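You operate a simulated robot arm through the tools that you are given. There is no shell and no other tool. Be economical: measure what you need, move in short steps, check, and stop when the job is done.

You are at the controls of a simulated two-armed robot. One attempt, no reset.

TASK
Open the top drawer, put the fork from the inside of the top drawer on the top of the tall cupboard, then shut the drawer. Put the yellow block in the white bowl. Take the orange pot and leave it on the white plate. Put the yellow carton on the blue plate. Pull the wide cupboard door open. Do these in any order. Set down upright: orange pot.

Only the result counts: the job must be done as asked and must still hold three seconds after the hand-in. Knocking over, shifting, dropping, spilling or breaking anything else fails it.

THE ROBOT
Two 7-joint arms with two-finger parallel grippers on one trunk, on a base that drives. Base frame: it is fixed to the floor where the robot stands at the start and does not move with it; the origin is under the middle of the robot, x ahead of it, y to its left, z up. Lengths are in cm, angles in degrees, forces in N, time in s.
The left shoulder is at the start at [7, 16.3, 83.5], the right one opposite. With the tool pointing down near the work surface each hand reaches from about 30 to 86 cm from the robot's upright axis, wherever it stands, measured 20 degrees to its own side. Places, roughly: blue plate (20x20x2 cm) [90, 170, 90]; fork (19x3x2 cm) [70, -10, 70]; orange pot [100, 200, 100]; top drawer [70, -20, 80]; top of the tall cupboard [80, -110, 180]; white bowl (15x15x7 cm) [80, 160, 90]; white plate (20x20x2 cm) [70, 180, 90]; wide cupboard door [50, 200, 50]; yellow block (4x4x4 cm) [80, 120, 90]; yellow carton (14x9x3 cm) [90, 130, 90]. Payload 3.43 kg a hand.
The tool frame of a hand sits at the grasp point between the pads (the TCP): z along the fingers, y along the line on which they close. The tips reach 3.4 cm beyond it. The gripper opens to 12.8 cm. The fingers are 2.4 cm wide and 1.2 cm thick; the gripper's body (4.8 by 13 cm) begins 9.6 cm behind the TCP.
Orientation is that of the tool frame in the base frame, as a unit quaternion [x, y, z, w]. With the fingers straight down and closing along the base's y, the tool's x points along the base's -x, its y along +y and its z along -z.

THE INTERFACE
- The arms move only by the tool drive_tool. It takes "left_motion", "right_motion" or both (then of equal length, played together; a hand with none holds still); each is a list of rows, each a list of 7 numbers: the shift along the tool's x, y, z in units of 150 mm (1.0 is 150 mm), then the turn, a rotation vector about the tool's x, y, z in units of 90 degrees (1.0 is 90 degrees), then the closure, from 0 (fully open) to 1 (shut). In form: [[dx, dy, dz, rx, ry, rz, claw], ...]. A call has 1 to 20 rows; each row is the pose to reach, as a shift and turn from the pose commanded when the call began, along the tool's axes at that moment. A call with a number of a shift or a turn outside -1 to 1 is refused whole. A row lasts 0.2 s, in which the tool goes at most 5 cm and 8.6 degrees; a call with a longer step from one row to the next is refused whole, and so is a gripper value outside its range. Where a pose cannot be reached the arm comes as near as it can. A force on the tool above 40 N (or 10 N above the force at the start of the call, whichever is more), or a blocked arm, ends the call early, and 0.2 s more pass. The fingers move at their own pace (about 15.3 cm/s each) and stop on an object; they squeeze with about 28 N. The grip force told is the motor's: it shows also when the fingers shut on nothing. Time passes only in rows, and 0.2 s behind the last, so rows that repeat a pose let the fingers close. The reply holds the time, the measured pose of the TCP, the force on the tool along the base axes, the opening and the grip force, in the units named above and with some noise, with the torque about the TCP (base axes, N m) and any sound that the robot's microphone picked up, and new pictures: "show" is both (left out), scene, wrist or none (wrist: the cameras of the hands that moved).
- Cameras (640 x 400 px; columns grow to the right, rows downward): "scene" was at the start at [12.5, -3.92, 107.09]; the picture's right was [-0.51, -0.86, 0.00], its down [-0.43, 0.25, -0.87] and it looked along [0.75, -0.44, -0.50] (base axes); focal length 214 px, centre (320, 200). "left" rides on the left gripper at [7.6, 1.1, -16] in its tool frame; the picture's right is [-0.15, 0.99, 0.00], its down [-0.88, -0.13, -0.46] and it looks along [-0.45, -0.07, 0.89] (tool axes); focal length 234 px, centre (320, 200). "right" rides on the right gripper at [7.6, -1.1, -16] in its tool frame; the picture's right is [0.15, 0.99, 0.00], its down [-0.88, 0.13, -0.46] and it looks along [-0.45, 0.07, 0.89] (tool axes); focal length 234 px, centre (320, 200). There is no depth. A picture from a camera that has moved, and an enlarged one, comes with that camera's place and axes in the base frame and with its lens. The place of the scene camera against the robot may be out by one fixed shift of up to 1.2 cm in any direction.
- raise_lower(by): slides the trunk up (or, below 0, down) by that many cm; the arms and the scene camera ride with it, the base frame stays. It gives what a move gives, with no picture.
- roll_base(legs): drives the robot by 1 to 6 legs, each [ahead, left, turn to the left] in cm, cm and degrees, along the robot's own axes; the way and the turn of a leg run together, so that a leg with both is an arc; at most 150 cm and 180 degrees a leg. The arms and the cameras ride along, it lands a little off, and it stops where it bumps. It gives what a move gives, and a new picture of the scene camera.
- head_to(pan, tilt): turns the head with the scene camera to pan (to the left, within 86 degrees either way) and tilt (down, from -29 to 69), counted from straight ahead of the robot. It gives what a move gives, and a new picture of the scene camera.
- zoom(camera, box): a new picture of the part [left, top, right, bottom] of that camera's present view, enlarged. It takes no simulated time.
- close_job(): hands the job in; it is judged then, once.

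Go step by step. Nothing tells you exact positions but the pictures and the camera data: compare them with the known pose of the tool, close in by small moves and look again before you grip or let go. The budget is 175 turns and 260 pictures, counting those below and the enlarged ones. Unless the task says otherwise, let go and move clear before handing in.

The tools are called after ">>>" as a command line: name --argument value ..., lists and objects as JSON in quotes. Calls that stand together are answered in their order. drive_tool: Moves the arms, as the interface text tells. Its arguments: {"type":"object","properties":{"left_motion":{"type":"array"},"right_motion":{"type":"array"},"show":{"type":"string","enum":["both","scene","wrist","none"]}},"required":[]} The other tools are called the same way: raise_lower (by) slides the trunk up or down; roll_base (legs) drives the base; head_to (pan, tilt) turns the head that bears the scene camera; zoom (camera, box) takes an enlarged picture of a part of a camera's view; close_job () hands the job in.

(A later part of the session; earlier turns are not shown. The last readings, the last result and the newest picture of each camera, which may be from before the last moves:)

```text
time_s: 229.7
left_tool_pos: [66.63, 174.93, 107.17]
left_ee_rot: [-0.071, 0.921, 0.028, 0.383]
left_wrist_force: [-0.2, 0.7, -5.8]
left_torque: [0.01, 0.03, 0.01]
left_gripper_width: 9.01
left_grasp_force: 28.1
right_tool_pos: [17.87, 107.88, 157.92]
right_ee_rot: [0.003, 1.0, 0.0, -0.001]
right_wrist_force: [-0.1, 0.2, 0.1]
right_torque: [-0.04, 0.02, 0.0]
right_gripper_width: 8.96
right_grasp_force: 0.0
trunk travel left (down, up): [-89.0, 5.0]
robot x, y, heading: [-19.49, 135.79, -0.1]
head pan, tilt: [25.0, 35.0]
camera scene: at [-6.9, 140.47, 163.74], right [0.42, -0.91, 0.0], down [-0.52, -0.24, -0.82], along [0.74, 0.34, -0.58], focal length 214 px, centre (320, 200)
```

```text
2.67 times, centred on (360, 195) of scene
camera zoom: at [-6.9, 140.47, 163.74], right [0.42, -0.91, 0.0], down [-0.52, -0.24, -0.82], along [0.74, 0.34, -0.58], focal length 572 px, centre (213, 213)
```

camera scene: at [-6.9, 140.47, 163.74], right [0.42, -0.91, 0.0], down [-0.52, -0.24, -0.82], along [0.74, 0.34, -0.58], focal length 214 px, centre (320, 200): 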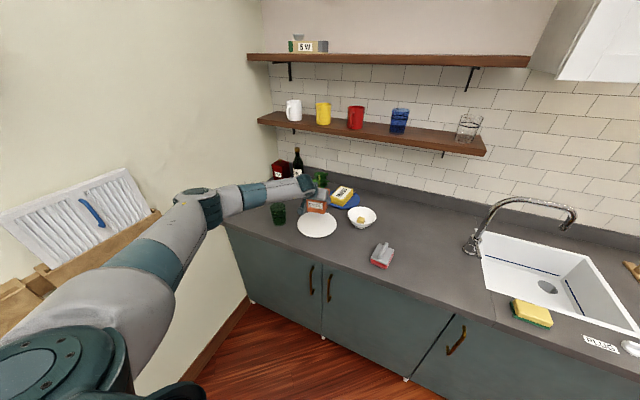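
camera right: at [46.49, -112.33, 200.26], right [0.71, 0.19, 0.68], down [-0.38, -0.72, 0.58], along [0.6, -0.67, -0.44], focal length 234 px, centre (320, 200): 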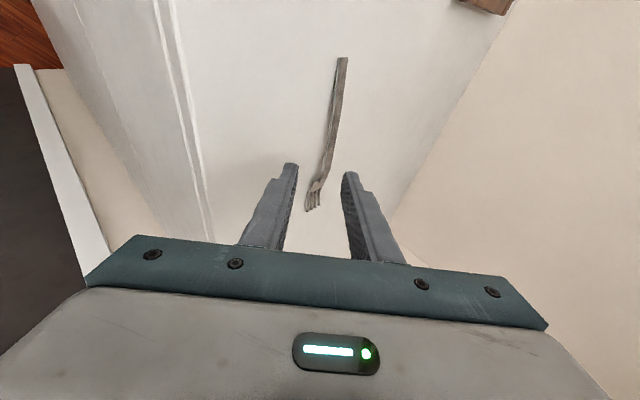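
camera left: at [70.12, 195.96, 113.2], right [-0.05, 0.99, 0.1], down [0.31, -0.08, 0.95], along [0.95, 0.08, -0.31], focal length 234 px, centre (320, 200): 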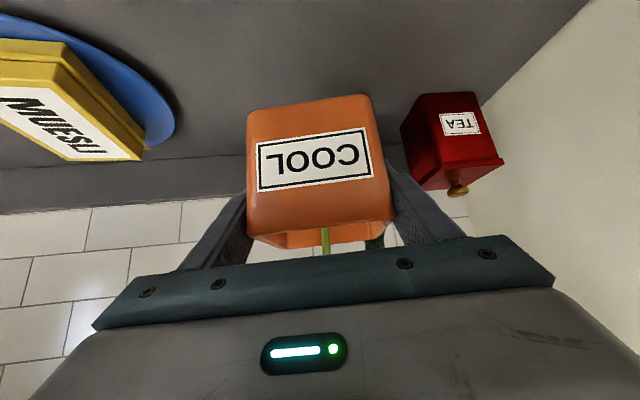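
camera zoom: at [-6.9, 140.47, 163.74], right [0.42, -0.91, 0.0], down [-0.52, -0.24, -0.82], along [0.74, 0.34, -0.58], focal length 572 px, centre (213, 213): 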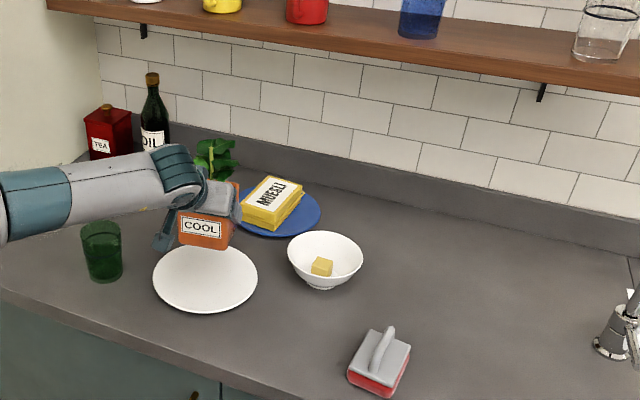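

The pot is over the plate (centre about (66, 175)). I'll shift back 1.8 cm and lower until contact.

>>> drive_tool --left_motion '[[0.083, 0.019, -0.084, 0, 0, 0, 0.5], [0.2, 0.019, 0.035, 0, 0, 0, 0.5], [0.32, 0.019, 0.15, 0, 0, 0, 0.5], [0.44, 0.019, 0.27, 0, 0, 0, 0.5], [0.51, 0.019, 0.34, 0, 0, 0, 0.5], [0.55, 0.019, 0.38, 0, 0, 0, 0.5], [0.55, 0.019, 0.38, 0, 0, 0, 0.5]]' --show "both"

>>> zoom --camera "scene" --box '[256, 170, 384, 250]'

```text
time_s: 231.3
left_tool_pos: [64.82, 174.69, 97.57]
left_ee_rot: [-0.071, 0.921, 0.029, 0.383]
left_wrist_force: [-0.2, 0.3, -4.7]
left_torque: [-0.01, 0.02, 0.0]
left_gripper_width: 8.99
left_grasp_force: 28.3
right_tool_pos: [17.54, 107.58, 157.94]
right_ee_rot: [0.002, 1.0, 0.002, 0.0]
right_wrist_force: [-0.5, 0.0, 0.3]
right_torque: [0.0, -0.01, 0.01]
right_gripper_width: 8.96
right_grasp_force: 0.0
trunk travel left (down, up): [-89.0, 5.0]
robot x, y, heading: [-20.07, 136.13, -0.2]
head pan, tilt: [25.0, 35.0]
camera scene: at [-7.16, 140.26, 163.77], right [0.42, -0.91, 0.0], down [-0.52, -0.24, -0.82], along [0.74, 0.34, -0.57], focal length 214 px, centre (320, 200)
camera left: at [48.02, 173.28, 103.32], right [-0.05, 0.99, 0.1], down [0.31, -0.08, 0.95], along [0.95, 0.08, -0.31], focal length 234 px, centre (320, 200)
```

scene: 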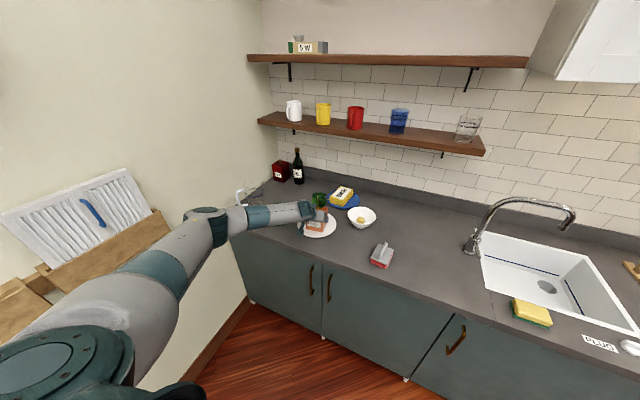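
left: 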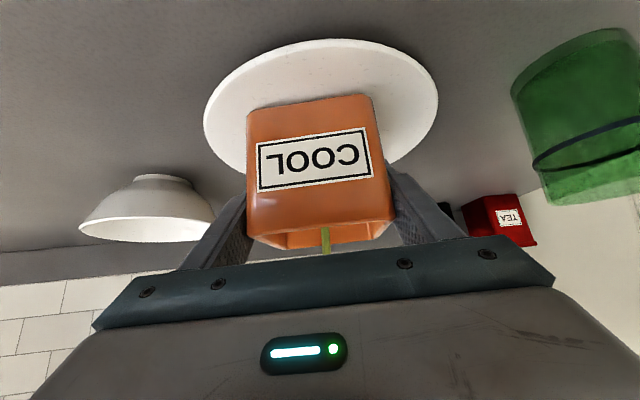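

```text
5.00 times, centred on (320, 210) of scene
camera zoom: at [-7.16, 140.26, 163.77], right [0.42, -0.91, 0.0], down [-0.52, -0.24, -0.82], along [0.74, 0.34, -0.57], focal length 1072 px, centre (320, 150)
```

zoom: 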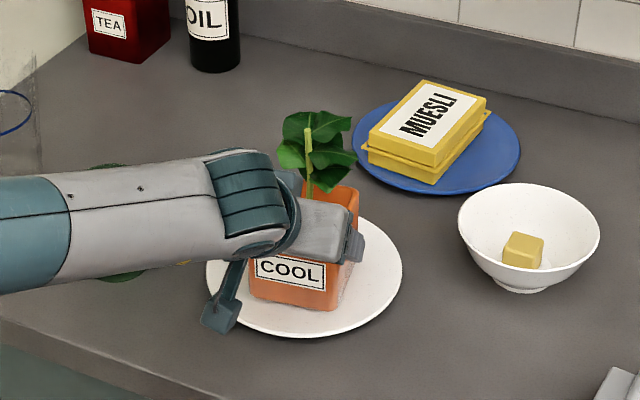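

>>> drive_tool --left_motion '[[0.02, 0, 0.02, 0, 0, 0, 0.5], [0.035, 0, 0.035, 0, 0, 0, 0.5], [0.035, 0, 0.035, 0, 0, 0, 0.5]]' --show "none"

```text
time_s: 232.1
left_tool_pos: [64.82, 174.81, 97.18]
left_ee_rot: [-0.072, 0.919, 0.03, 0.386]
left_wrist_force: [4.3, 4.2, 17.0]
left_torque: [0.23, 0.51, -0.12]
left_gripper_width: 9.01
left_grasp_force: 27.6
right_tool_pos: [17.31, 107.57, 157.96]
right_ee_rot: [0.003, 1.0, 0.002, 0.0]
right_wrist_force: [-0.1, 0.2, 0.8]
right_torque: [-0.01, -0.03, 0.01]
right_gripper_width: 8.96
right_grasp_force: 0.0
trunk travel left (down, up): [-89.0, 5.0]
robot x, y, heading: [-20.01, 136.02, -0.1]
head pan, tilt: [25.0, 35.0]
```

In contact with the plate. I'll release and withdraw along the tool axis.

>>> drive_tool --left_motion '[[-0.015, 0, -0.015, 0, 0, 0, 0.4], [-0.015, 0, -0.015, 0, 0, 0, 0.2], [-0.015, 0, -0.015, 0, 0, 0, 0.05], [-0.015, 0, -0.015, 0, 0, 0, 0], [-0.015, 0, -0.2, 0, 0, 0, 0], [-0.015, 0, -0.45, 0, 0, 0, 0], [-0.015, 0, -0.7, 0, 0, 0, 0], [-0.015, 0, -0.95, 0, 0, 0, 0], [-0.015, 0, -0.95, 0, 0, 0, 0]]' --show "both"

```text
time_s: 234.1
left_tool_pos: [54.79, 173.32, 106.96]
left_ee_rot: [-0.071, 0.921, 0.029, 0.383]
left_wrist_force: [0.3, 0.5, 0.4]
left_torque: [0.01, 0.0, -0.02]
left_gripper_width: 12.78
left_grasp_force: 0.2
right_tool_pos: [17.5, 107.65, 158.02]
right_ee_rot: [0.003, 1.0, 0.002, 0.0]
right_wrist_force: [0.2, -0.2, -0.6]
right_torque: [-0.01, 0.03, 0.01]
right_gripper_width: 8.96
right_grasp_force: 0.0
trunk travel left (down, up): [-89.0, 5.0]
robot x, y, heading: [-20.04, 136.06, -0.1]
head pan, tilt: [25.0, 35.0]
camera scene: at [-7.19, 140.21, 163.77], right [0.42, -0.91, 0.0], down [-0.52, -0.24, -0.82], along [0.74, 0.34, -0.57], focal length 214 px, centre (320, 200)
camera left: at [37.96, 171.86, 112.79], right [-0.05, 0.99, 0.1], down [0.31, -0.08, 0.95], along [0.95, 0.08, -0.31], focal length 234 px, centre (320, 200)
```

scene: 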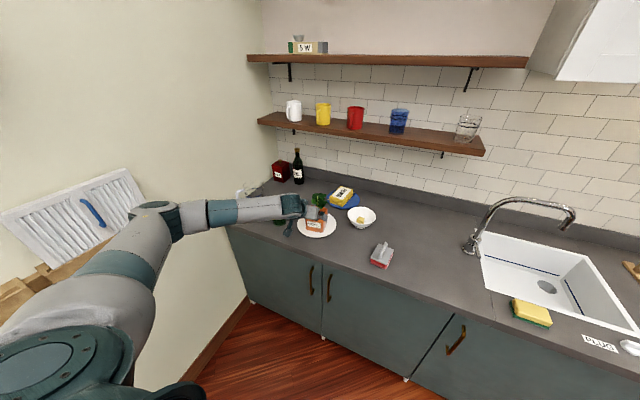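
left: 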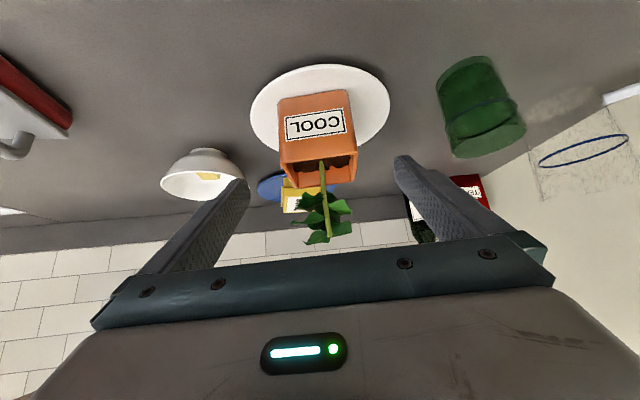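

The pot stands upright on the white plate. Now the door: I'll back off, lower the trunk and make the left hand horizontal for the vertical handle at about y=170, z=71.

>>> roll_base --legs '[[-20, 0, 0]]'

>>> raise_lower --by -62

>>> head_to --pan 25 --tilt 25

```text
time_s: 235.5
left_tool_pos: [41.34, 173.26, 106.98]
left_ee_rot: [-0.07, 0.92, 0.028, 0.384]
left_wrist_force: [-0.1, 0.7, 0.5]
left_torque: [-0.02, 0.03, 0.03]
left_gripper_width: 12.81
left_grasp_force: 0.0
right_tool_pos: [3.92, 107.7, 157.98]
right_ee_rot: [0.002, 1.0, 0.002, 0.0]
right_wrist_force: [-0.4, 0.3, 0.3]
right_torque: [-0.01, -0.06, 0.01]
right_gripper_width: 8.96
right_grasp_force: 0.1
trunk travel left (down, up): [-89.0, 5.0]
robot x, y, heading: [-33.19, 135.81, 0.1]
head pan, tilt: [25.0, 35.0]
stopped in leg 1: the robot was blocked; the commanded pose is now the measured one
camera scene: at [-20.76, 140.26, 163.78], right [0.42, -0.91, 0.0], down [-0.52, -0.24, -0.82], along [0.74, 0.34, -0.57], focal length 214 px, centre (320, 200)
```

scene: 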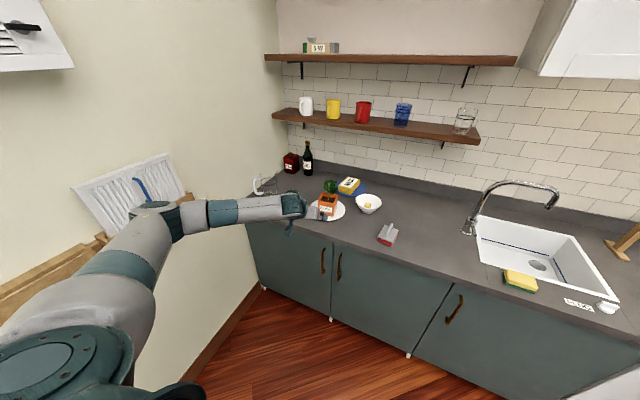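

```text
refused: -62 is not a number from -40 to 40
```

```text
time_s: 236.2
left_tool_pos: [40.84, 173.35, 107.19]
left_ee_rot: [-0.072, 0.92, 0.03, 0.385]
left_wrist_force: [-0.2, -0.3, 0.6]
left_torque: [0.01, -0.02, -0.03]
left_gripper_width: 12.8
left_grasp_force: 0.0
right_tool_pos: [3.49, 107.69, 158.01]
right_ee_rot: [0.003, 1.0, 0.002, 0.001]
right_wrist_force: [-1.1, 1.4, -1.1]
right_torque: [0.0, -0.06, -0.01]
right_gripper_width: 8.97
right_grasp_force: 0.1
trunk travel left (down, up): [-89.0, 5.0]
robot x, y, heading: [-33.72, 136.06, 0.3]
head pan, tilt: [25.0, 25.0]
camera scene: at [-20.85, 140.43, 165.39], right [0.42, -0.91, 0.0], down [-0.38, -0.18, -0.91], along [0.82, 0.38, -0.42], focal length 214 px, centre (320, 200)
```

scene: 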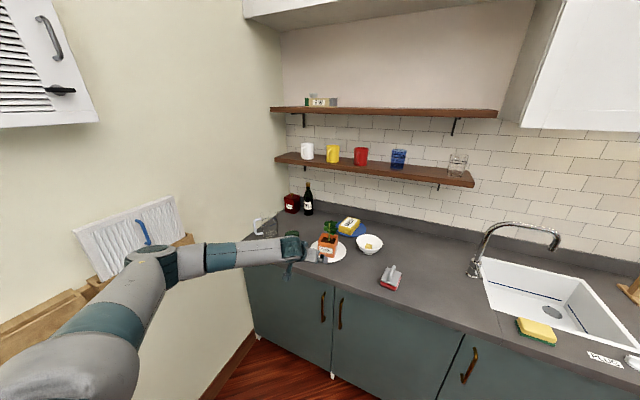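

I'll retract the hand slightly, ease the base forward 2 cm, then lower the trunk.

>>> roll_base --legs '[[2, 0, 0]]'

>>> drive_tool --left_motion '[[0.15, 0, -0.15, 0, 0, 0, 0], [0.3, 0, -0.3, 0, 0, 0, 0.3], [0.45, 0, -0.45, 0, 0, 0, 0.5], [0.45, 0, -0.45, 0, 0, 0, 0.5]]' --show "none"

>>> raise_lower --by -38

>>> head_to --pan 35 --tilt 35

```text
time_s: 237.0
left_tool_pos: [42.72, 173.28, 107.44]
left_ee_rot: [-0.071, 0.919, 0.029, 0.386]
left_wrist_force: [-0.5, -0.1, -0.2]
left_torque: [0.01, -0.02, 0.0]
left_gripper_width: 12.81
left_grasp_force: 0.1
right_tool_pos: [5.04, 107.56, 158.16]
right_ee_rot: [0.004, 1.0, 0.002, 0.002]
right_wrist_force: [-0.8, -0.3, 0.7]
right_torque: [0.01, -0.09, -0.02]
right_gripper_width: 8.95
right_grasp_force: 0.0
trunk travel left (down, up): [-89.0, 5.0]
robot x, y, heading: [-31.56, 135.75, -0.0]
head pan, tilt: [25.0, 25.0]
camera scene: at [-19.23, 140.42, 165.43], right [0.42, -0.91, 0.0], down [-0.38, -0.18, -0.91], along [0.82, 0.38, -0.42], focal length 214 px, centre (320, 200)
```

scene: 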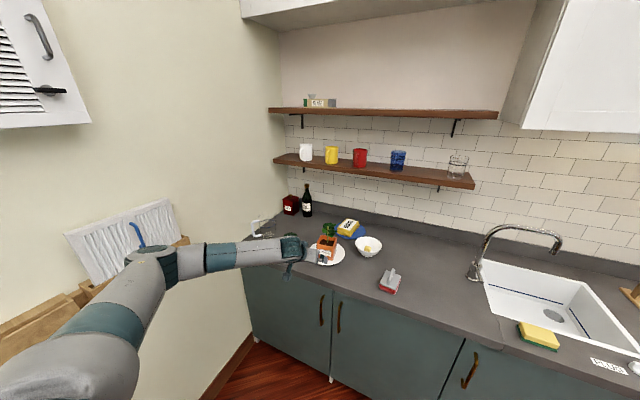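

```text
time_s: 238.0
left_tool_pos: [33.82, 171.72, 106.97]
left_ee_rot: [-0.071, 0.921, 0.03, 0.382]
left_wrist_force: [0.3, -0.3, 0.1]
left_torque: [-0.02, 0.02, 0.01]
left_gripper_width: 6.4
left_grasp_force: 0.0
right_tool_pos: [6.19, 107.76, 157.91]
right_ee_rot: [0.002, 1.0, 0.002, -0.001]
right_wrist_force: [-0.6, -0.6, 0.3]
right_torque: [0.03, 0.05, 0.01]
right_gripper_width: 8.97
right_grasp_force: 0.0
trunk travel left (down, up): [-89.0, 5.0]
robot x, y, heading: [-31.42, 135.81, 0.2]
head pan, tilt: [25.0, 25.0]
```

```text
time_s: 241.7
left_tool_pos: [33.66, 171.73, 68.92]
left_ee_rot: [-0.071, 0.92, 0.029, 0.383]
left_wrist_force: [-0.5, -0.1, 1.1]
left_torque: [-0.04, -0.02, 0.02]
left_gripper_width: 6.4
left_grasp_force: 0.1
right_tool_pos: [5.91, 107.74, 120.05]
right_ee_rot: [0.002, 1.0, 0.002, 0.0]
right_wrist_force: [-0.2, 0.1, 0.1]
right_torque: [0.01, 0.02, 0.01]
right_gripper_width: 8.99
right_grasp_force: 0.2
trunk travel left (down, up): [-51.0, 43.0]
robot x, y, heading: [-31.35, 135.57, -0.1]
head pan, tilt: [25.0, 25.0]
```

```text
time_s: 242.4
left_tool_pos: [33.75, 171.83, 69.05]
left_ee_rot: [-0.07, 0.921, 0.028, 0.383]
left_wrist_force: [-0.6, 0.4, -0.3]
left_torque: [0.0, 0.04, -0.03]
left_gripper_width: 6.39
left_grasp_force: 0.1
right_tool_pos: [5.91, 107.68, 119.96]
right_ee_rot: [0.003, 1.0, 0.002, -0.001]
right_wrist_force: [-1.2, 0.5, 0.2]
right_torque: [0.0, 0.01, -0.01]
right_gripper_width: 8.97
right_grasp_force: 0.1
trunk travel left (down, up): [-51.0, 43.0]
robot x, y, heading: [-31.74, 136.0, -0.0]
head pan, tilt: [35.0, 35.0]
camera scene: at [-19.53, 141.57, 125.78], right [0.57, -0.82, 0.0], down [-0.47, -0.33, -0.82], along [0.67, 0.47, -0.57], focal length 214 px, centre (320, 200)
```

scene: 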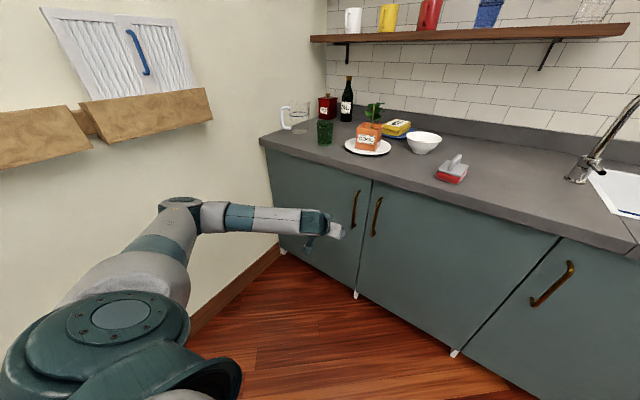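

The left door of the double cupboard spans y≈167–222, hinged at the wall. Its handle is at x≈47, y≈170.5, z 61–81. I'll level the left hand and yaw it slightly right.

>>> drive_tool --left_motion '[[0, 0, 0, 0, -0.09, 0, 0.4], [0, 0, 0, 0, -0.18, 0, 0.4], [0, 0, 0, 0, -0.27, 0, 0.4], [0, 0, 0, 0, -0.36, 0, 0.4], [0, 0, 0, 0, -0.45, 0, 0.4], [0, 0, 0, 0, -0.5, 0, 0.4], [0, 0, 0, 0, -0.5, 0, 0.4]]' --show "none"

>>> drive_tool --left_motion '[[-0.05, 0, 0, 0.08, 0, 0, 0.4], [-0.1, 0, 0, 0.16, 0, 0, 0.4], [-0.13, 0, 0, 0.21, 0, 0, 0.4], [-0.13, 0, 0, 0.21, 0, 0, 0.4]]' --show "both"

```text
time_s: 244.0
left_tool_pos: [33.68, 171.78, 69.04]
left_ee_rot: [-0.071, 0.901, 0.033, 0.426]
left_wrist_force: [-0.4, 0.4, -0.1]
left_torque: [0.01, 0.02, -0.01]
left_gripper_width: 7.67
left_grasp_force: 0.0
left hand out of reach, approached as far as the arm can: row 2, 3, 4, 5, 6, 7
right_tool_pos: [5.83, 107.68, 119.89]
right_ee_rot: [0.003, 1.0, 0.002, 0.0]
right_wrist_force: [0.2, 0.2, 0.1]
right_torque: [0.04, 0.01, 0.05]
right_gripper_width: 8.97
right_grasp_force: 0.1
trunk travel left (down, up): [-51.0, 43.0]
robot x, y, heading: [-31.63, 135.75, -0.2]
head pan, tilt: [35.0, 35.0]
```

```text
time_s: 245.0
left_tool_pos: [34.86, 172.01, 70.49]
left_ee_rot: [0.001, 0.894, -0.116, 0.432]
left_wrist_force: [-0.4, 0.4, -0.2]
left_torque: [0.02, 0.03, 0.03]
left_gripper_width: 7.69
left_grasp_force: 0.0
right_tool_pos: [5.97, 107.66, 119.9]
right_ee_rot: [0.002, 1.0, 0.002, -0.001]
right_wrist_force: [0.1, 0.5, 1.4]
right_torque: [0.01, 0.0, 0.01]
right_gripper_width: 8.95
right_grasp_force: 0.0
trunk travel left (down, up): [-51.0, 43.0]
robot x, y, heading: [-31.49, 136.23, -0.1]
head pan, tilt: [35.0, 35.0]
camera scene: at [-19.53, 141.56, 125.77], right [0.57, -0.82, 0.0], down [-0.47, -0.33, -0.82], along [0.67, 0.47, -0.57], focal length 214 px, centre (320, 200)
camera left: at [17.87, 175.66, 73.96], right [0.19, 0.98, -0.09], down [0.19, 0.05, 0.98], along [0.96, -0.21, -0.17], focal length 234 px, centre (320, 200)
```

scene: 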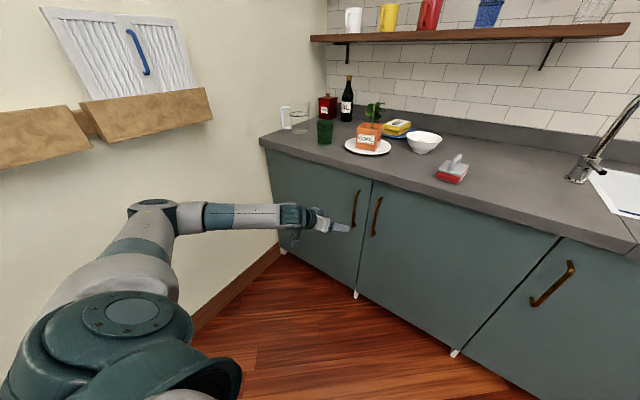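
left: 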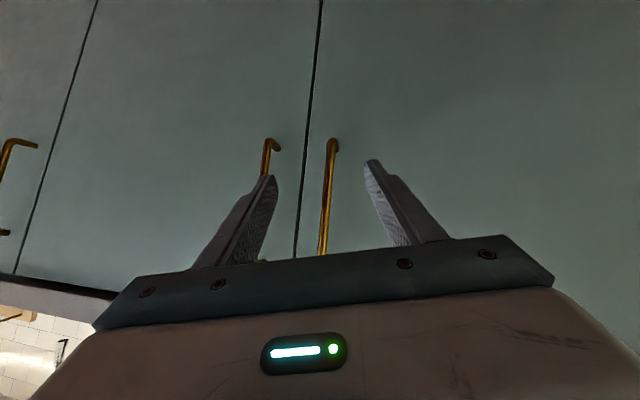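

The fingers straddle the left door's handle. I'll advance.

>>> drive_tool --left_motion '[[-0.14, -0.013, 0.14, 0, 0, 0, 0.4], [-0.28, -0.026, 0.28, 0, 0, 0, 0.4], [-0.42, -0.04, 0.42, 0, 0, 0, 0.4], [-0.53, -0.052, 0.54, 0, 0, 0, 0.4], [-0.53, -0.052, 0.54, 0, 0, 0, 0.4]]' --show "both"

```text
time_s: 246.2
left_tool_pos: [46.31, 170.44, 72.01]
left_ee_rot: [0.003, 0.895, -0.117, 0.431]
left_wrist_force: [0.2, -0.3, -0.6]
left_torque: [0.03, -0.02, -0.04]
left_gripper_width: 7.7
left_grasp_force: 0.1
right_tool_pos: [5.9, 107.57, 119.87]
right_ee_rot: [0.003, 1.0, 0.001, 0.0]
right_wrist_force: [0.3, 0.0, -0.2]
right_torque: [-0.01, -0.01, -0.01]
right_gripper_width: 8.97
right_grasp_force: 0.0
trunk travel left (down, up): [-51.0, 43.0]
robot x, y, heading: [-31.33, 135.62, -0.2]
head pan, tilt: [35.0, 35.0]
camera scene: at [-19.57, 141.6, 125.78], right [0.57, -0.82, 0.0], down [-0.47, -0.33, -0.82], along [0.67, 0.47, -0.57], focal length 214 px, centre (320, 200)
camera left: at [29.08, 173.98, 75.36], right [0.19, 0.98, -0.09], down [0.19, 0.05, 0.98], along [0.96, -0.21, -0.17], focal length 234 px, centre (320, 200)
```

scene: 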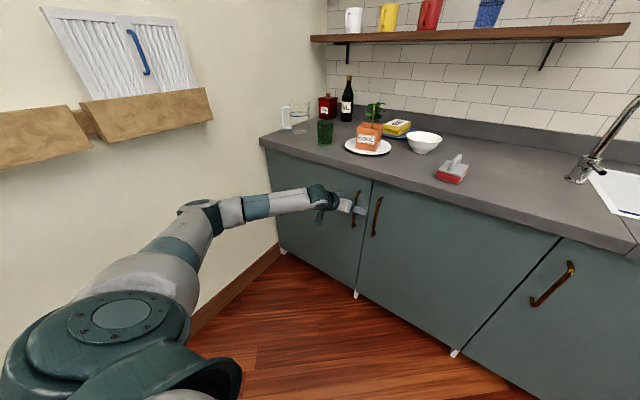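
left: 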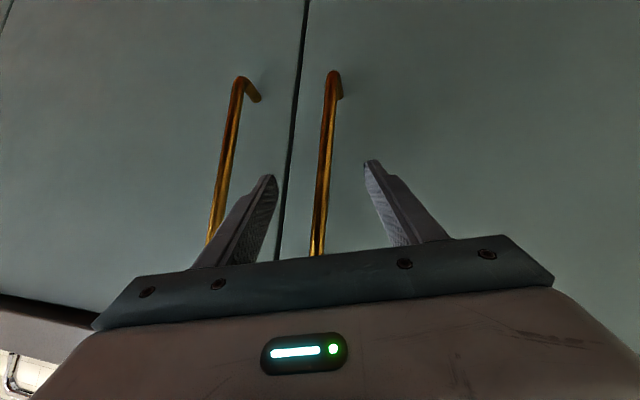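

>>> drive_tool --left_motion '[[0, 0, 0, 0, 0, 0, 0.7], [0, 0, 0, 0, 0, 0, 1], [0, 0, 0, 0, 0, 0, 1], [0, 0, 0, 0, 0, 0, 1]]' --show "wrist"

```text
time_s: 247.2
left_tool_pos: [46.19, 170.59, 71.92]
left_ee_rot: [0.001, 0.895, -0.115, 0.431]
left_wrist_force: [-0.2, 10.4, -0.2]
left_torque: [1.99, 0.15, 0.17]
left_gripper_width: 1.81
left_grasp_force: 45.4
right_tool_pos: [5.96, 107.85, 119.89]
right_ee_rot: [0.002, 1.0, 0.002, -0.001]
right_wrist_force: [-0.1, -0.1, 0.8]
right_torque: [-0.03, -0.04, -0.01]
right_gripper_width: 8.96
right_grasp_force: 0.1
trunk travel left (down, up): [-51.0, 43.0]
robot x, y, heading: [-31.6, 135.8, -0.1]
head pan, tilt: [35.0, 35.0]
camera left: at [29.05, 174.17, 75.3], right [0.19, 0.98, -0.09], down [0.19, 0.05, 0.98], along [0.96, -0.2, -0.17], focal length 234 px, centre (320, 200)
```

left: 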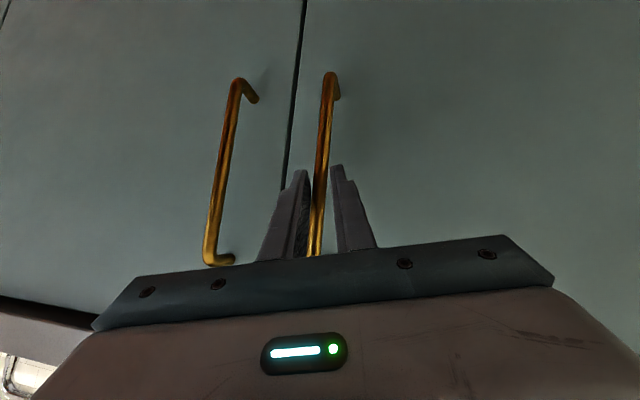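

Gripped. I'll pull along the hinge arc in steps (first 15°).

>>> drive_tool --left_motion '[[0.09, 0.003, -0.12, 0.014, 0.004, 0.011, 1], [0.183, 0.008, -0.24, 0.029, 0.008, 0.022, 1], [0.27, 0.023, -0.36, 0.043, 0.012, 0.033, 1], [0.36, 0.043, -0.48, 0.057, 0.015, 0.045, 1], [0.44, 0.07, -0.6, 0.07, 0.02, 0.056, 1], [0.527, 0.105, -0.715, 0.086, 0.023, 0.067, 1], [0.527, 0.105, -0.715, 0.086, 0.023, 0.067, 1]]' --show "both"

```text
time_s: 248.8
left_tool_pos: [32.99, 173.39, 71.79]
left_ee_rot: [0.079, 0.891, -0.154, 0.419]
left_wrist_force: [2.4, 7.6, -4.0]
left_torque: [1.96, 0.37, 0.21]
left_gripper_width: 1.83
left_grasp_force: 44.9
right_tool_pos: [6.17, 107.62, 119.97]
right_ee_rot: [0.002, 1.0, 0.002, -0.001]
right_wrist_force: [0.1, -0.3, -0.3]
right_torque: [0.0, 0.04, -0.01]
right_gripper_width: 8.95
right_grasp_force: 0.1
trunk travel left (down, up): [-51.0, 43.0]
robot x, y, heading: [-31.58, 135.82, -0.1]
head pan, tilt: [35.0, 35.0]
camera scene: at [-19.43, 141.63, 125.76], right [0.57, -0.82, 0.0], down [-0.47, -0.33, -0.82], along [0.67, 0.47, -0.57], focal length 214 px, centre (320, 200)
camera left: at [16.94, 179.93, 75.31], right [0.36, 0.93, -0.09], down [0.2, 0.02, 0.98], along [0.91, -0.37, -0.17], focal length 234 px, centre (320, 200)
```

scene: 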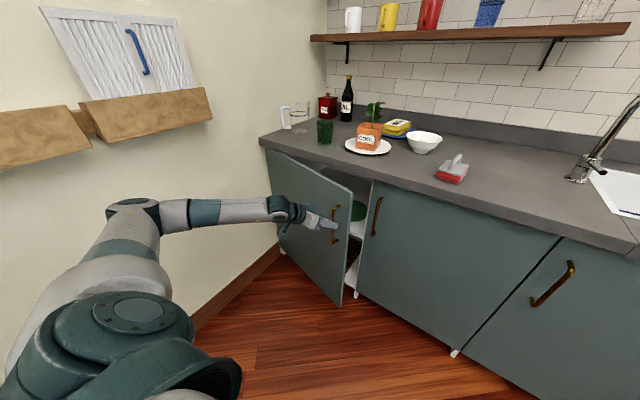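
left: 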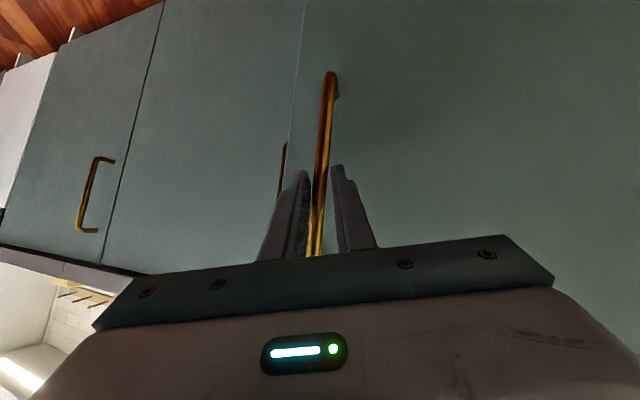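

>>> drive_tool --left_motion '[[0.09, 0.012, -0.12, 0.017, 0.005, 0.013, 1], [0.179, 0.031, -0.24, 0.034, 0.009, 0.027, 1], [0.265, 0.06, -0.36, 0.052, 0.014, 0.04, 1], [0.35, 0.09, -0.48, 0.069, 0.019, 0.053, 1], [0.43, 0.13, -0.6, 0.086, 0.023, 0.067, 1], [0.513, 0.179, -0.72, 0.103, 0.028, 0.08, 1], [0.513, 0.179, -0.72, 0.103, 0.028, 0.08, 1]]' --show "both"

```text
time_s: 250.1
left_tool_pos: [23.58, 177.78, 71.36]
left_ee_rot: [0.149, 0.881, -0.189, 0.408]
left_wrist_force: [-2.6, -4.6, 8.6]
left_torque: [0.99, -0.89, 0.06]
left_gripper_width: 1.83
left_grasp_force: 45.4
left hand out of reach, approached as far as the arm can: row 5, 6
right_tool_pos: [5.92, 107.68, 119.83]
right_ee_rot: [0.003, 1.0, 0.002, 0.001]
right_wrist_force: [0.4, -0.2, 0.3]
right_torque: [0.02, 0.02, -0.02]
right_gripper_width: 8.95
right_grasp_force: 0.1
trunk travel left (down, up): [-51.0, 43.0]
robot x, y, heading: [-30.96, 135.76, -0.1]
head pan, tilt: [35.0, 35.0]
stopped in row 6 (left hand): the force on the tool passed its limit (the readings are from after the stop); the commanded pose is now the measured one
camera scene: at [-19.59, 141.5, 125.79], right [0.57, -0.82, 0.0], down [-0.47, -0.33, -0.82], along [0.67, 0.47, -0.57], focal length 214 px, centre (320, 200)
camera left: at [8.54, 186.83, 74.59], right [0.5, 0.86, -0.1], down [0.19, 0.0, 0.98], along [0.84, -0.51, -0.17], focal length 234 px, centre (320, 200)
```

scene: 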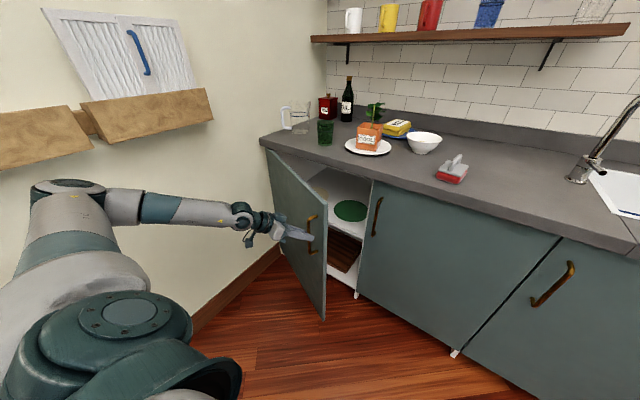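
left: 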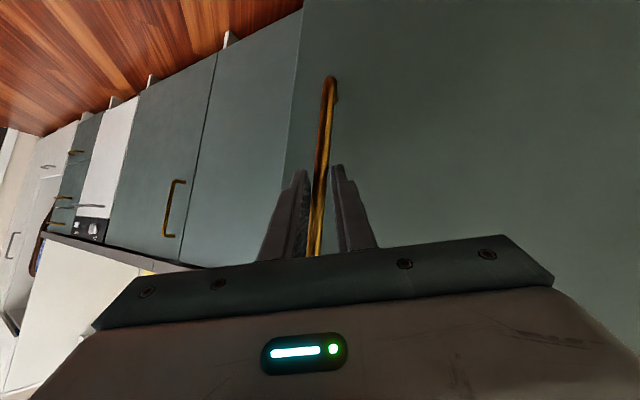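

The door is about 28° open and the arm is near its inner limit. I'll release, retreat, and go tool-down so I can push the door further open from inside with the fingers as a pin.

>>> drive_tool --left_motion '[[0, 0, 0, 0, 0, 0, 0.75], [0, 0, 0, 0, 0, 0, 0.55], [0, 0, 0, 0, 0, 0, 0.55], [0, 0, -0.2, 0, 0, 0, 0.55], [0, 0, -0.4, 0, 0, 0, 0.55], [0, 0, -0.4, 0, 0, 0, 0.55]]' --show "none"

>>> raise_lower --by 20

>>> drive_tool --left_motion '[[0, 0, 0, -0.036, 0.077, -0.028, 0.8], [0, 0, 0, -0.071, 0.154, -0.056, 1], [0, 0, 0, -0.107, 0.231, -0.084, 1], [0, 0, 0, -0.143, 0.309, -0.113, 1], [0, 0, 0, -0.179, 0.386, -0.141, 1], [0, 0, 0, -0.214, 0.463, -0.169, 1], [0, 0, 0, -0.25, 0.54, -0.197, 1], [0, 0, 0, -0.25, 0.54, -0.197, 1]]' --show "both"

```text
time_s: 251.7
left_tool_pos: [23.42, 183.53, 77.63]
left_ee_rot: [0.099, 0.859, -0.154, 0.478]
left_wrist_force: [-0.2, -0.1, 0.4]
left_torque: [-0.01, 0.02, -0.02]
left_gripper_width: 5.76
left_grasp_force: 0.0
left hand out of reach, approached as far as the arm can: row 4, 5, 6
right_tool_pos: [6.05, 107.8, 119.86]
right_ee_rot: [0.003, 1.0, 0.002, 0.0]
right_wrist_force: [0.0, -0.6, -0.7]
right_torque: [0.0, 0.03, 0.02]
right_gripper_width: 8.95
right_grasp_force: 0.1
trunk travel left (down, up): [-51.0, 43.0]
robot x, y, heading: [-31.38, 136.04, -0.1]
head pan, tilt: [35.0, 35.0]
stopped in row 6 (left hand): the arm was blocked; the commanded pose is now the measured one
```

```text
time_s: 253.8
left_tool_pos: [23.24, 183.64, 97.6]
left_ee_rot: [0.099, 0.859, -0.154, 0.477]
left_wrist_force: [-0.6, 0.3, -0.3]
left_torque: [0.01, 0.0, -0.05]
left_gripper_width: 5.79
left_grasp_force: 0.2
right_tool_pos: [6.06, 107.72, 140.0]
right_ee_rot: [0.003, 1.0, 0.002, 0.0]
right_wrist_force: [-0.7, -0.3, -0.5]
right_torque: [0.02, -0.01, -0.03]
right_gripper_width: 8.97
right_grasp_force: 0.0
trunk travel left (down, up): [-71.0, 23.0]
robot x, y, heading: [-31.16, 136.32, 0.0]
head pan, tilt: [35.0, 35.0]
```

```text
time_s: 255.7
left_tool_pos: [23.28, 183.73, 97.62]
left_ee_rot: [-0.068, 0.995, -0.005, 0.066]
left_wrist_force: [-0.1, 0.3, 0.0]
left_torque: [0.03, -0.01, -0.02]
left_gripper_width: 0.0
left_grasp_force: 27.9
right_tool_pos: [5.81, 107.86, 140.06]
right_ee_rot: [0.003, 1.0, 0.002, 0.0]
right_wrist_force: [-0.5, 0.1, 0.2]
right_torque: [-0.04, 0.0, 0.0]
right_gripper_width: 8.96
right_grasp_force: 0.0
trunk travel left (down, up): [-71.0, 23.0]
robot x, y, heading: [-31.68, 136.18, 0.1]
head pan, tilt: [35.0, 35.0]
camera scene: at [-19.6, 141.69, 145.78], right [0.57, -0.82, 0.0], down [-0.47, -0.33, -0.82], along [0.67, 0.47, -0.57], focal length 214 px, centre (320, 200)
camera left: at [13.4, 183.74, 112.4], right [0.01, 1.0, 0.0], down [0.82, -0.01, 0.57], along [0.57, -0.01, -0.82], focal length 234 px, centre (320, 200)
```

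scene: 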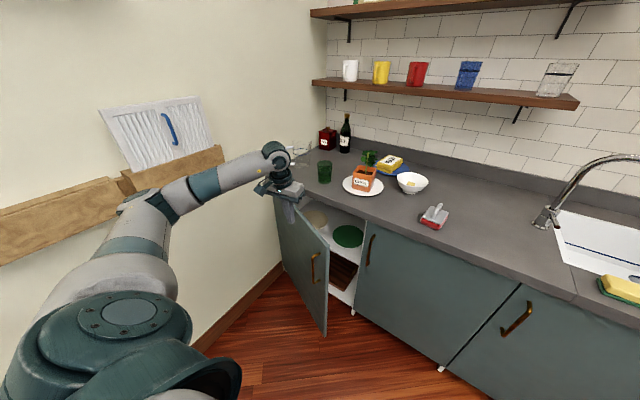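
left: 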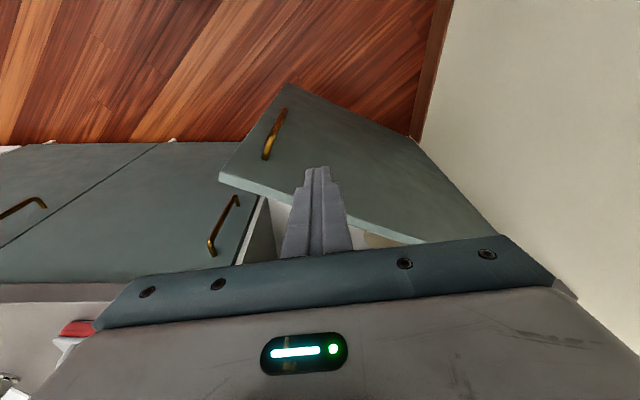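

The door stays at about 30°. I'll carry the closed fingers over the door to its inner side at about (37, 177), then descend.

>>> drive_tool --left_motion '[[-0.2, -0.14, 0.03, 0, 0.02, 0, 1], [-0.42, -0.28, 0.06, 0, 0.04, 0, 1], [-0.63, -0.42, 0.09, 0, 0.06, 0, 1], [-0.835, -0.565, 0.12, 0, 0.084, 0, 1], [-0.835, -0.565, 0.12, 0, 0.084, 0, 1]]' --show "both"

```text
time_s: 256.9
left_tool_pos: [36.89, 176.94, 97.65]
left_ee_rot: [-0.066, 0.998, -0.01, 0.002]
left_wrist_force: [-0.4, 0.3, 0.6]
left_torque: [-0.04, -0.04, 0.01]
left_gripper_width: 0.02
left_grasp_force: 28.0
right_tool_pos: [5.86, 107.75, 140.04]
right_ee_rot: [0.003, 1.0, 0.001, 0.001]
right_wrist_force: [0.1, 0.2, 0.1]
right_torque: [0.01, -0.06, -0.01]
right_gripper_width: 8.94
right_grasp_force: 0.0
trunk travel left (down, up): [-71.0, 23.0]
robot x, y, heading: [-31.7, 135.85, -0.0]
head pan, tilt: [35.0, 35.0]
camera scene: at [-19.63, 141.74, 145.78], right [0.57, -0.82, 0.0], down [-0.47, -0.33, -0.82], along [0.67, 0.47, -0.57], focal length 214 px, centre (320, 200)
camera left: at [29.04, 177.36, 113.5], right [0.01, 1.0, -0.02], down [0.89, 0.0, 0.46], along [0.46, -0.02, -0.89], focal length 234 px, centre (320, 200)
```

scene: 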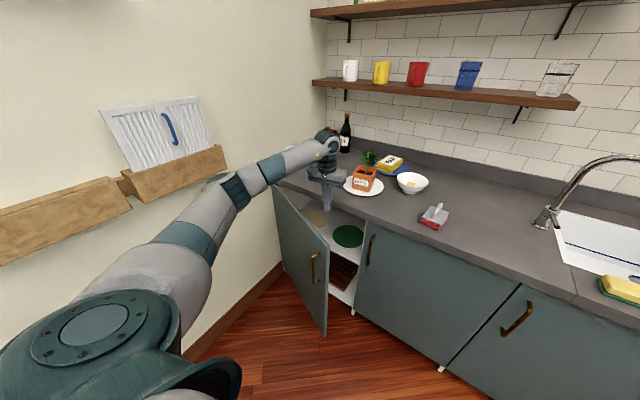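
left: 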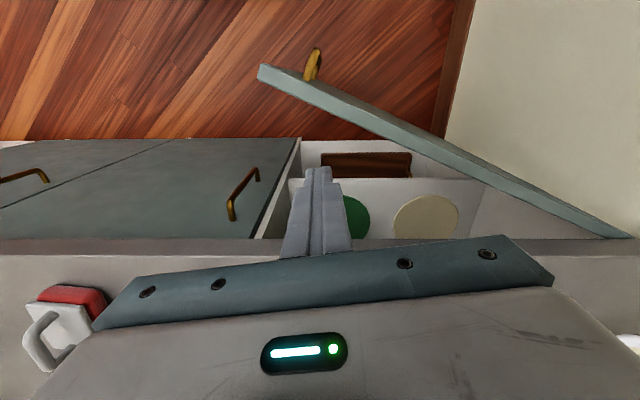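

>>> drive_tool --left_motion '[[0, 0, 0.25, 0, 0, 0, 1], [0, 0, 0.5, 0, 0, 0, 1], [0, 0, 0.75, 0, 0, 0, 1], [0, 0, 1, 0, 0, 0, 1], [0, 0, 1, 0, 0, 0, 1]]' --show "none"

```text
time_s: 258.1
left_tool_pos: [37.04, 176.58, 82.73]
left_ee_rot: [-0.065, 0.998, -0.008, 0.002]
left_wrist_force: [-0.6, 0.2, -0.2]
left_torque: [-0.01, 0.01, 0.0]
left_gripper_width: 0.0
left_grasp_force: 28.3
right_tool_pos: [5.94, 107.75, 139.94]
right_ee_rot: [0.003, 1.0, 0.002, 0.0]
right_wrist_force: [0.2, 0.3, -0.2]
right_torque: [0.0, 0.03, 0.01]
right_gripper_width: 8.94
right_grasp_force: 0.0
trunk travel left (down, up): [-71.0, 23.0]
robot x, y, heading: [-31.24, 135.99, -0.2]
head pan, tilt: [35.0, 35.0]
```

>>> drive_tool --left_motion '[[0.07, 0.16, 0, 0, 0, 0, 1], [0.15, 0.32, 0, 0, 0, 0, 1], [0.22, 0.48, 0, 0, 0, 0, 1], [0.3, 0.64, 0, 0, 0, 0, 1], [0.37, 0.8, 0, 0, 0, 0, 1], [0.443, 0.966, 0, 0, 0, 0, 1], [0.443, 0.966, 0, 0, 0, 0, 1]]' --show "both"

```text
time_s: 259.6
left_tool_pos: [28.47, 190.17, 82.32]
left_ee_rot: [-0.066, 0.998, -0.008, 0.001]
left_wrist_force: [-0.3, 0.5, 0.8]
left_torque: [0.02, 0.0, -0.01]
left_gripper_width: 0.0
left_grasp_force: 28.5
right_tool_pos: [5.95, 107.76, 139.92]
right_ee_rot: [0.002, 1.0, 0.003, 0.0]
right_wrist_force: [0.1, 0.1, -0.6]
right_torque: [0.0, -0.01, 0.0]
right_gripper_width: 8.95
right_grasp_force: 0.1
trunk travel left (down, up): [-71.0, 23.0]
robot x, y, heading: [-31.26, 135.75, -0.1]
head pan, tilt: [35.0, 35.0]
camera scene: at [-19.47, 141.62, 145.77], right [0.57, -0.82, 0.0], down [-0.47, -0.33, -0.82], along [0.67, 0.47, -0.57], focal length 214 px, centre (320, 200)
camera left: at [20.66, 190.55, 98.25], right [0.01, 1.0, -0.02], down [0.89, 0.0, 0.46], along [0.46, -0.02, -0.89], focal length 234 px, centre (320, 200)
```

scene: 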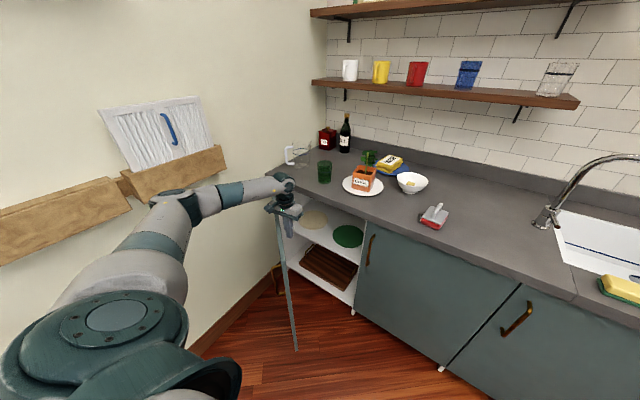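
left: 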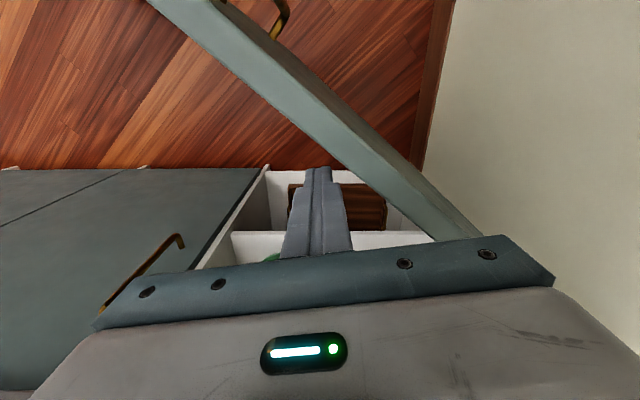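

>>> drive_tool --left_motion '[[0.05, 0.13, 0, 0, 0, 0, 1], [0.1, 0.26, 0, 0, 0, 0, 1], [0.15, 0.39, 0, 0, 0, 0, 1], [0.2, 0.52, 0, 0, 0, 0, 1], [0.25, 0.65, 0, 0, 0, 0, 1], [0.3, 0.78, 0, 0, 0, 0, 1], [0.3, 0.78, 0, 0, 0, 0, 1]]' --show "both"

```text
time_s: 261.2
left_tool_pos: [22.38, 201.2, 82.13]
left_ee_rot: [-0.066, 0.998, -0.01, 0.0]
left_wrist_force: [0.3, 0.2, -0.1]
left_torque: [0.0, 0.0, -0.02]
left_gripper_width: 0.0
left_grasp_force: 28.3
right_tool_pos: [6.01, 107.61, 139.87]
right_ee_rot: [0.002, 1.0, 0.002, 0.0]
right_wrist_force: [0.5, -0.3, -0.2]
right_torque: [-0.01, -0.02, 0.02]
right_gripper_width: 8.97
right_grasp_force: 0.0
trunk travel left (down, up): [-71.0, 23.0]
robot x, y, heading: [-31.5, 136.2, -0.3]
head pan, tilt: [35.0, 35.0]
camera scene: at [-19.48, 141.64, 145.77], right [0.57, -0.82, 0.0], down [-0.47, -0.33, -0.82], along [0.67, 0.47, -0.57], focal length 214 px, centre (320, 200)
camera left: at [14.57, 201.56, 98.03], right [0.01, 1.0, -0.02], down [0.89, 0.0, 0.46], along [0.46, -0.02, -0.89], focal length 234 px, centre (320, 200)
```

scene: 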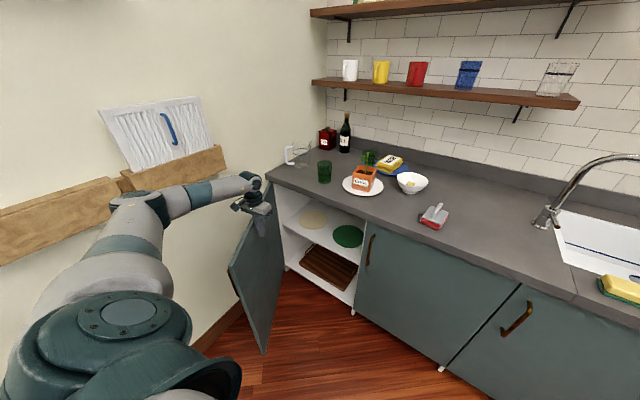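
left: 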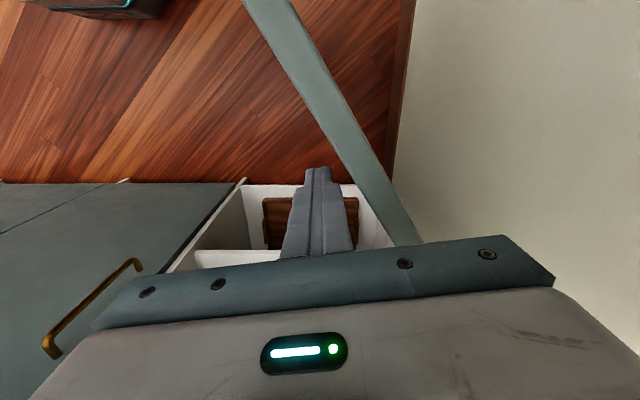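

About 60° open. A bit further.

>>> drive_tool --left_motion '[[0.03, 0.12, 0, 0, 0, 0, 1], [0.06, 0.24, 0, 0, 0, 0, 1], [0.09, 0.36, 0, 0, 0, 0, 1], [0.12, 0.45, 0, 0, 0, 0, 1], [0.12, 0.45, 0, 0, 0, 0, 1]]' --show "both"

```text
time_s: 262.4
left_tool_pos: [19.61, 203.62, 81.62]
left_ee_rot: [-0.069, 0.998, -0.006, 0.002]
left_wrist_force: [-0.2, -0.3, -0.1]
left_torque: [0.01, -0.01, 0.0]
left_gripper_width: 0.0
left_grasp_force: 28.4
left hand out of reach, approached as far as the arm can: row 1, 2, 3, 4, 5
right_tool_pos: [5.81, 107.78, 139.98]
right_ee_rot: [0.002, 1.0, 0.002, 0.001]
right_wrist_force: [0.3, 0.8, -0.1]
right_torque: [-0.01, -0.02, -0.01]
right_gripper_width: 8.97
right_grasp_force: 0.1
trunk travel left (down, up): [-71.0, 23.0]
robot x, y, heading: [-31.68, 135.92, 0.1]
head pan, tilt: [35.0, 35.0]
camera scene: at [-19.64, 141.68, 145.79], right [0.57, -0.82, 0.0], down [-0.47, -0.33, -0.82], along [0.67, 0.47, -0.57], focal length 214 px, centre (320, 200)
camera left: at [11.81, 203.83, 97.53], right [0.01, 1.0, -0.01], down [0.89, 0.0, 0.46], along [0.46, -0.02, -0.89], focal length 234 px, centre (320, 200)
```

scene: 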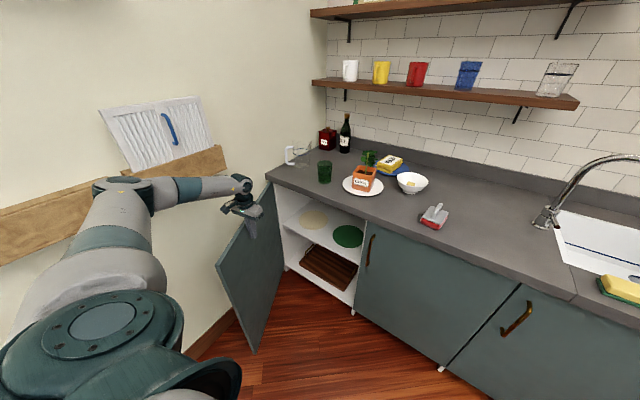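
left: 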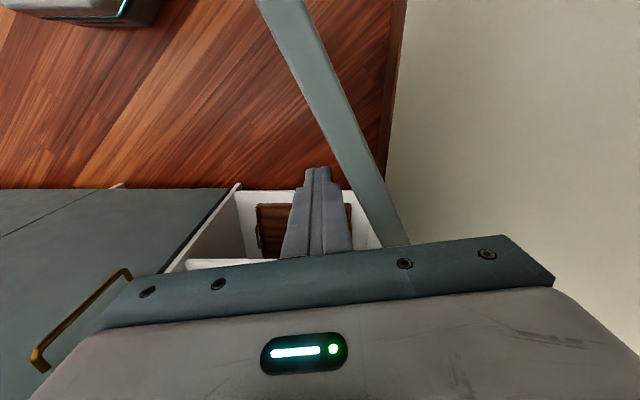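

>>> roll_base --legs '[[0, 5, 0]]'

```text
time_s: 263.4
left_tool_pos: [19.91, 207.86, 81.94]
left_ee_rot: [-0.066, 0.998, -0.004, 0.002]
left_wrist_force: [0.9, -0.9, 1.5]
left_torque: [0.06, 0.04, 0.0]
left_gripper_width: 0.0
left_grasp_force: 27.9
right_tool_pos: [5.86, 111.87, 139.87]
right_ee_rot: [0.003, 1.0, 0.006, 0.001]
right_wrist_force: [-0.5, 0.4, 0.4]
right_torque: [0.07, 0.02, -0.04]
right_gripper_width: 8.94
right_grasp_force: 0.1
trunk travel left (down, up): [-71.0, 23.0]
robot x, y, heading: [-31.45, 140.98, -0.1]
head pan, tilt: [35.0, 35.0]
camera scene: at [-19.49, 145.89, 145.8], right [0.57, -0.82, 0.0], down [-0.47, -0.32, -0.82], along [0.67, 0.47, -0.57], focal length 214 px, centre (320, 200)
```

scene: 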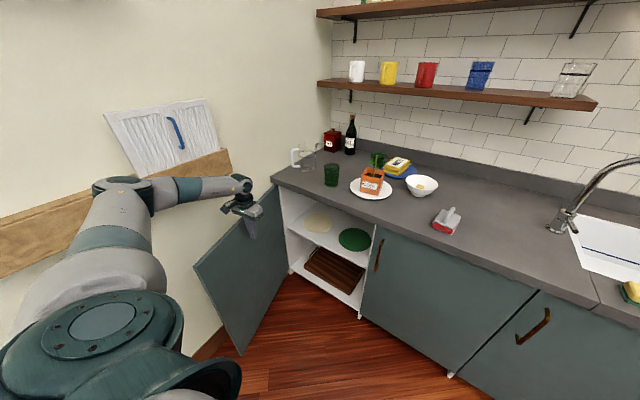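

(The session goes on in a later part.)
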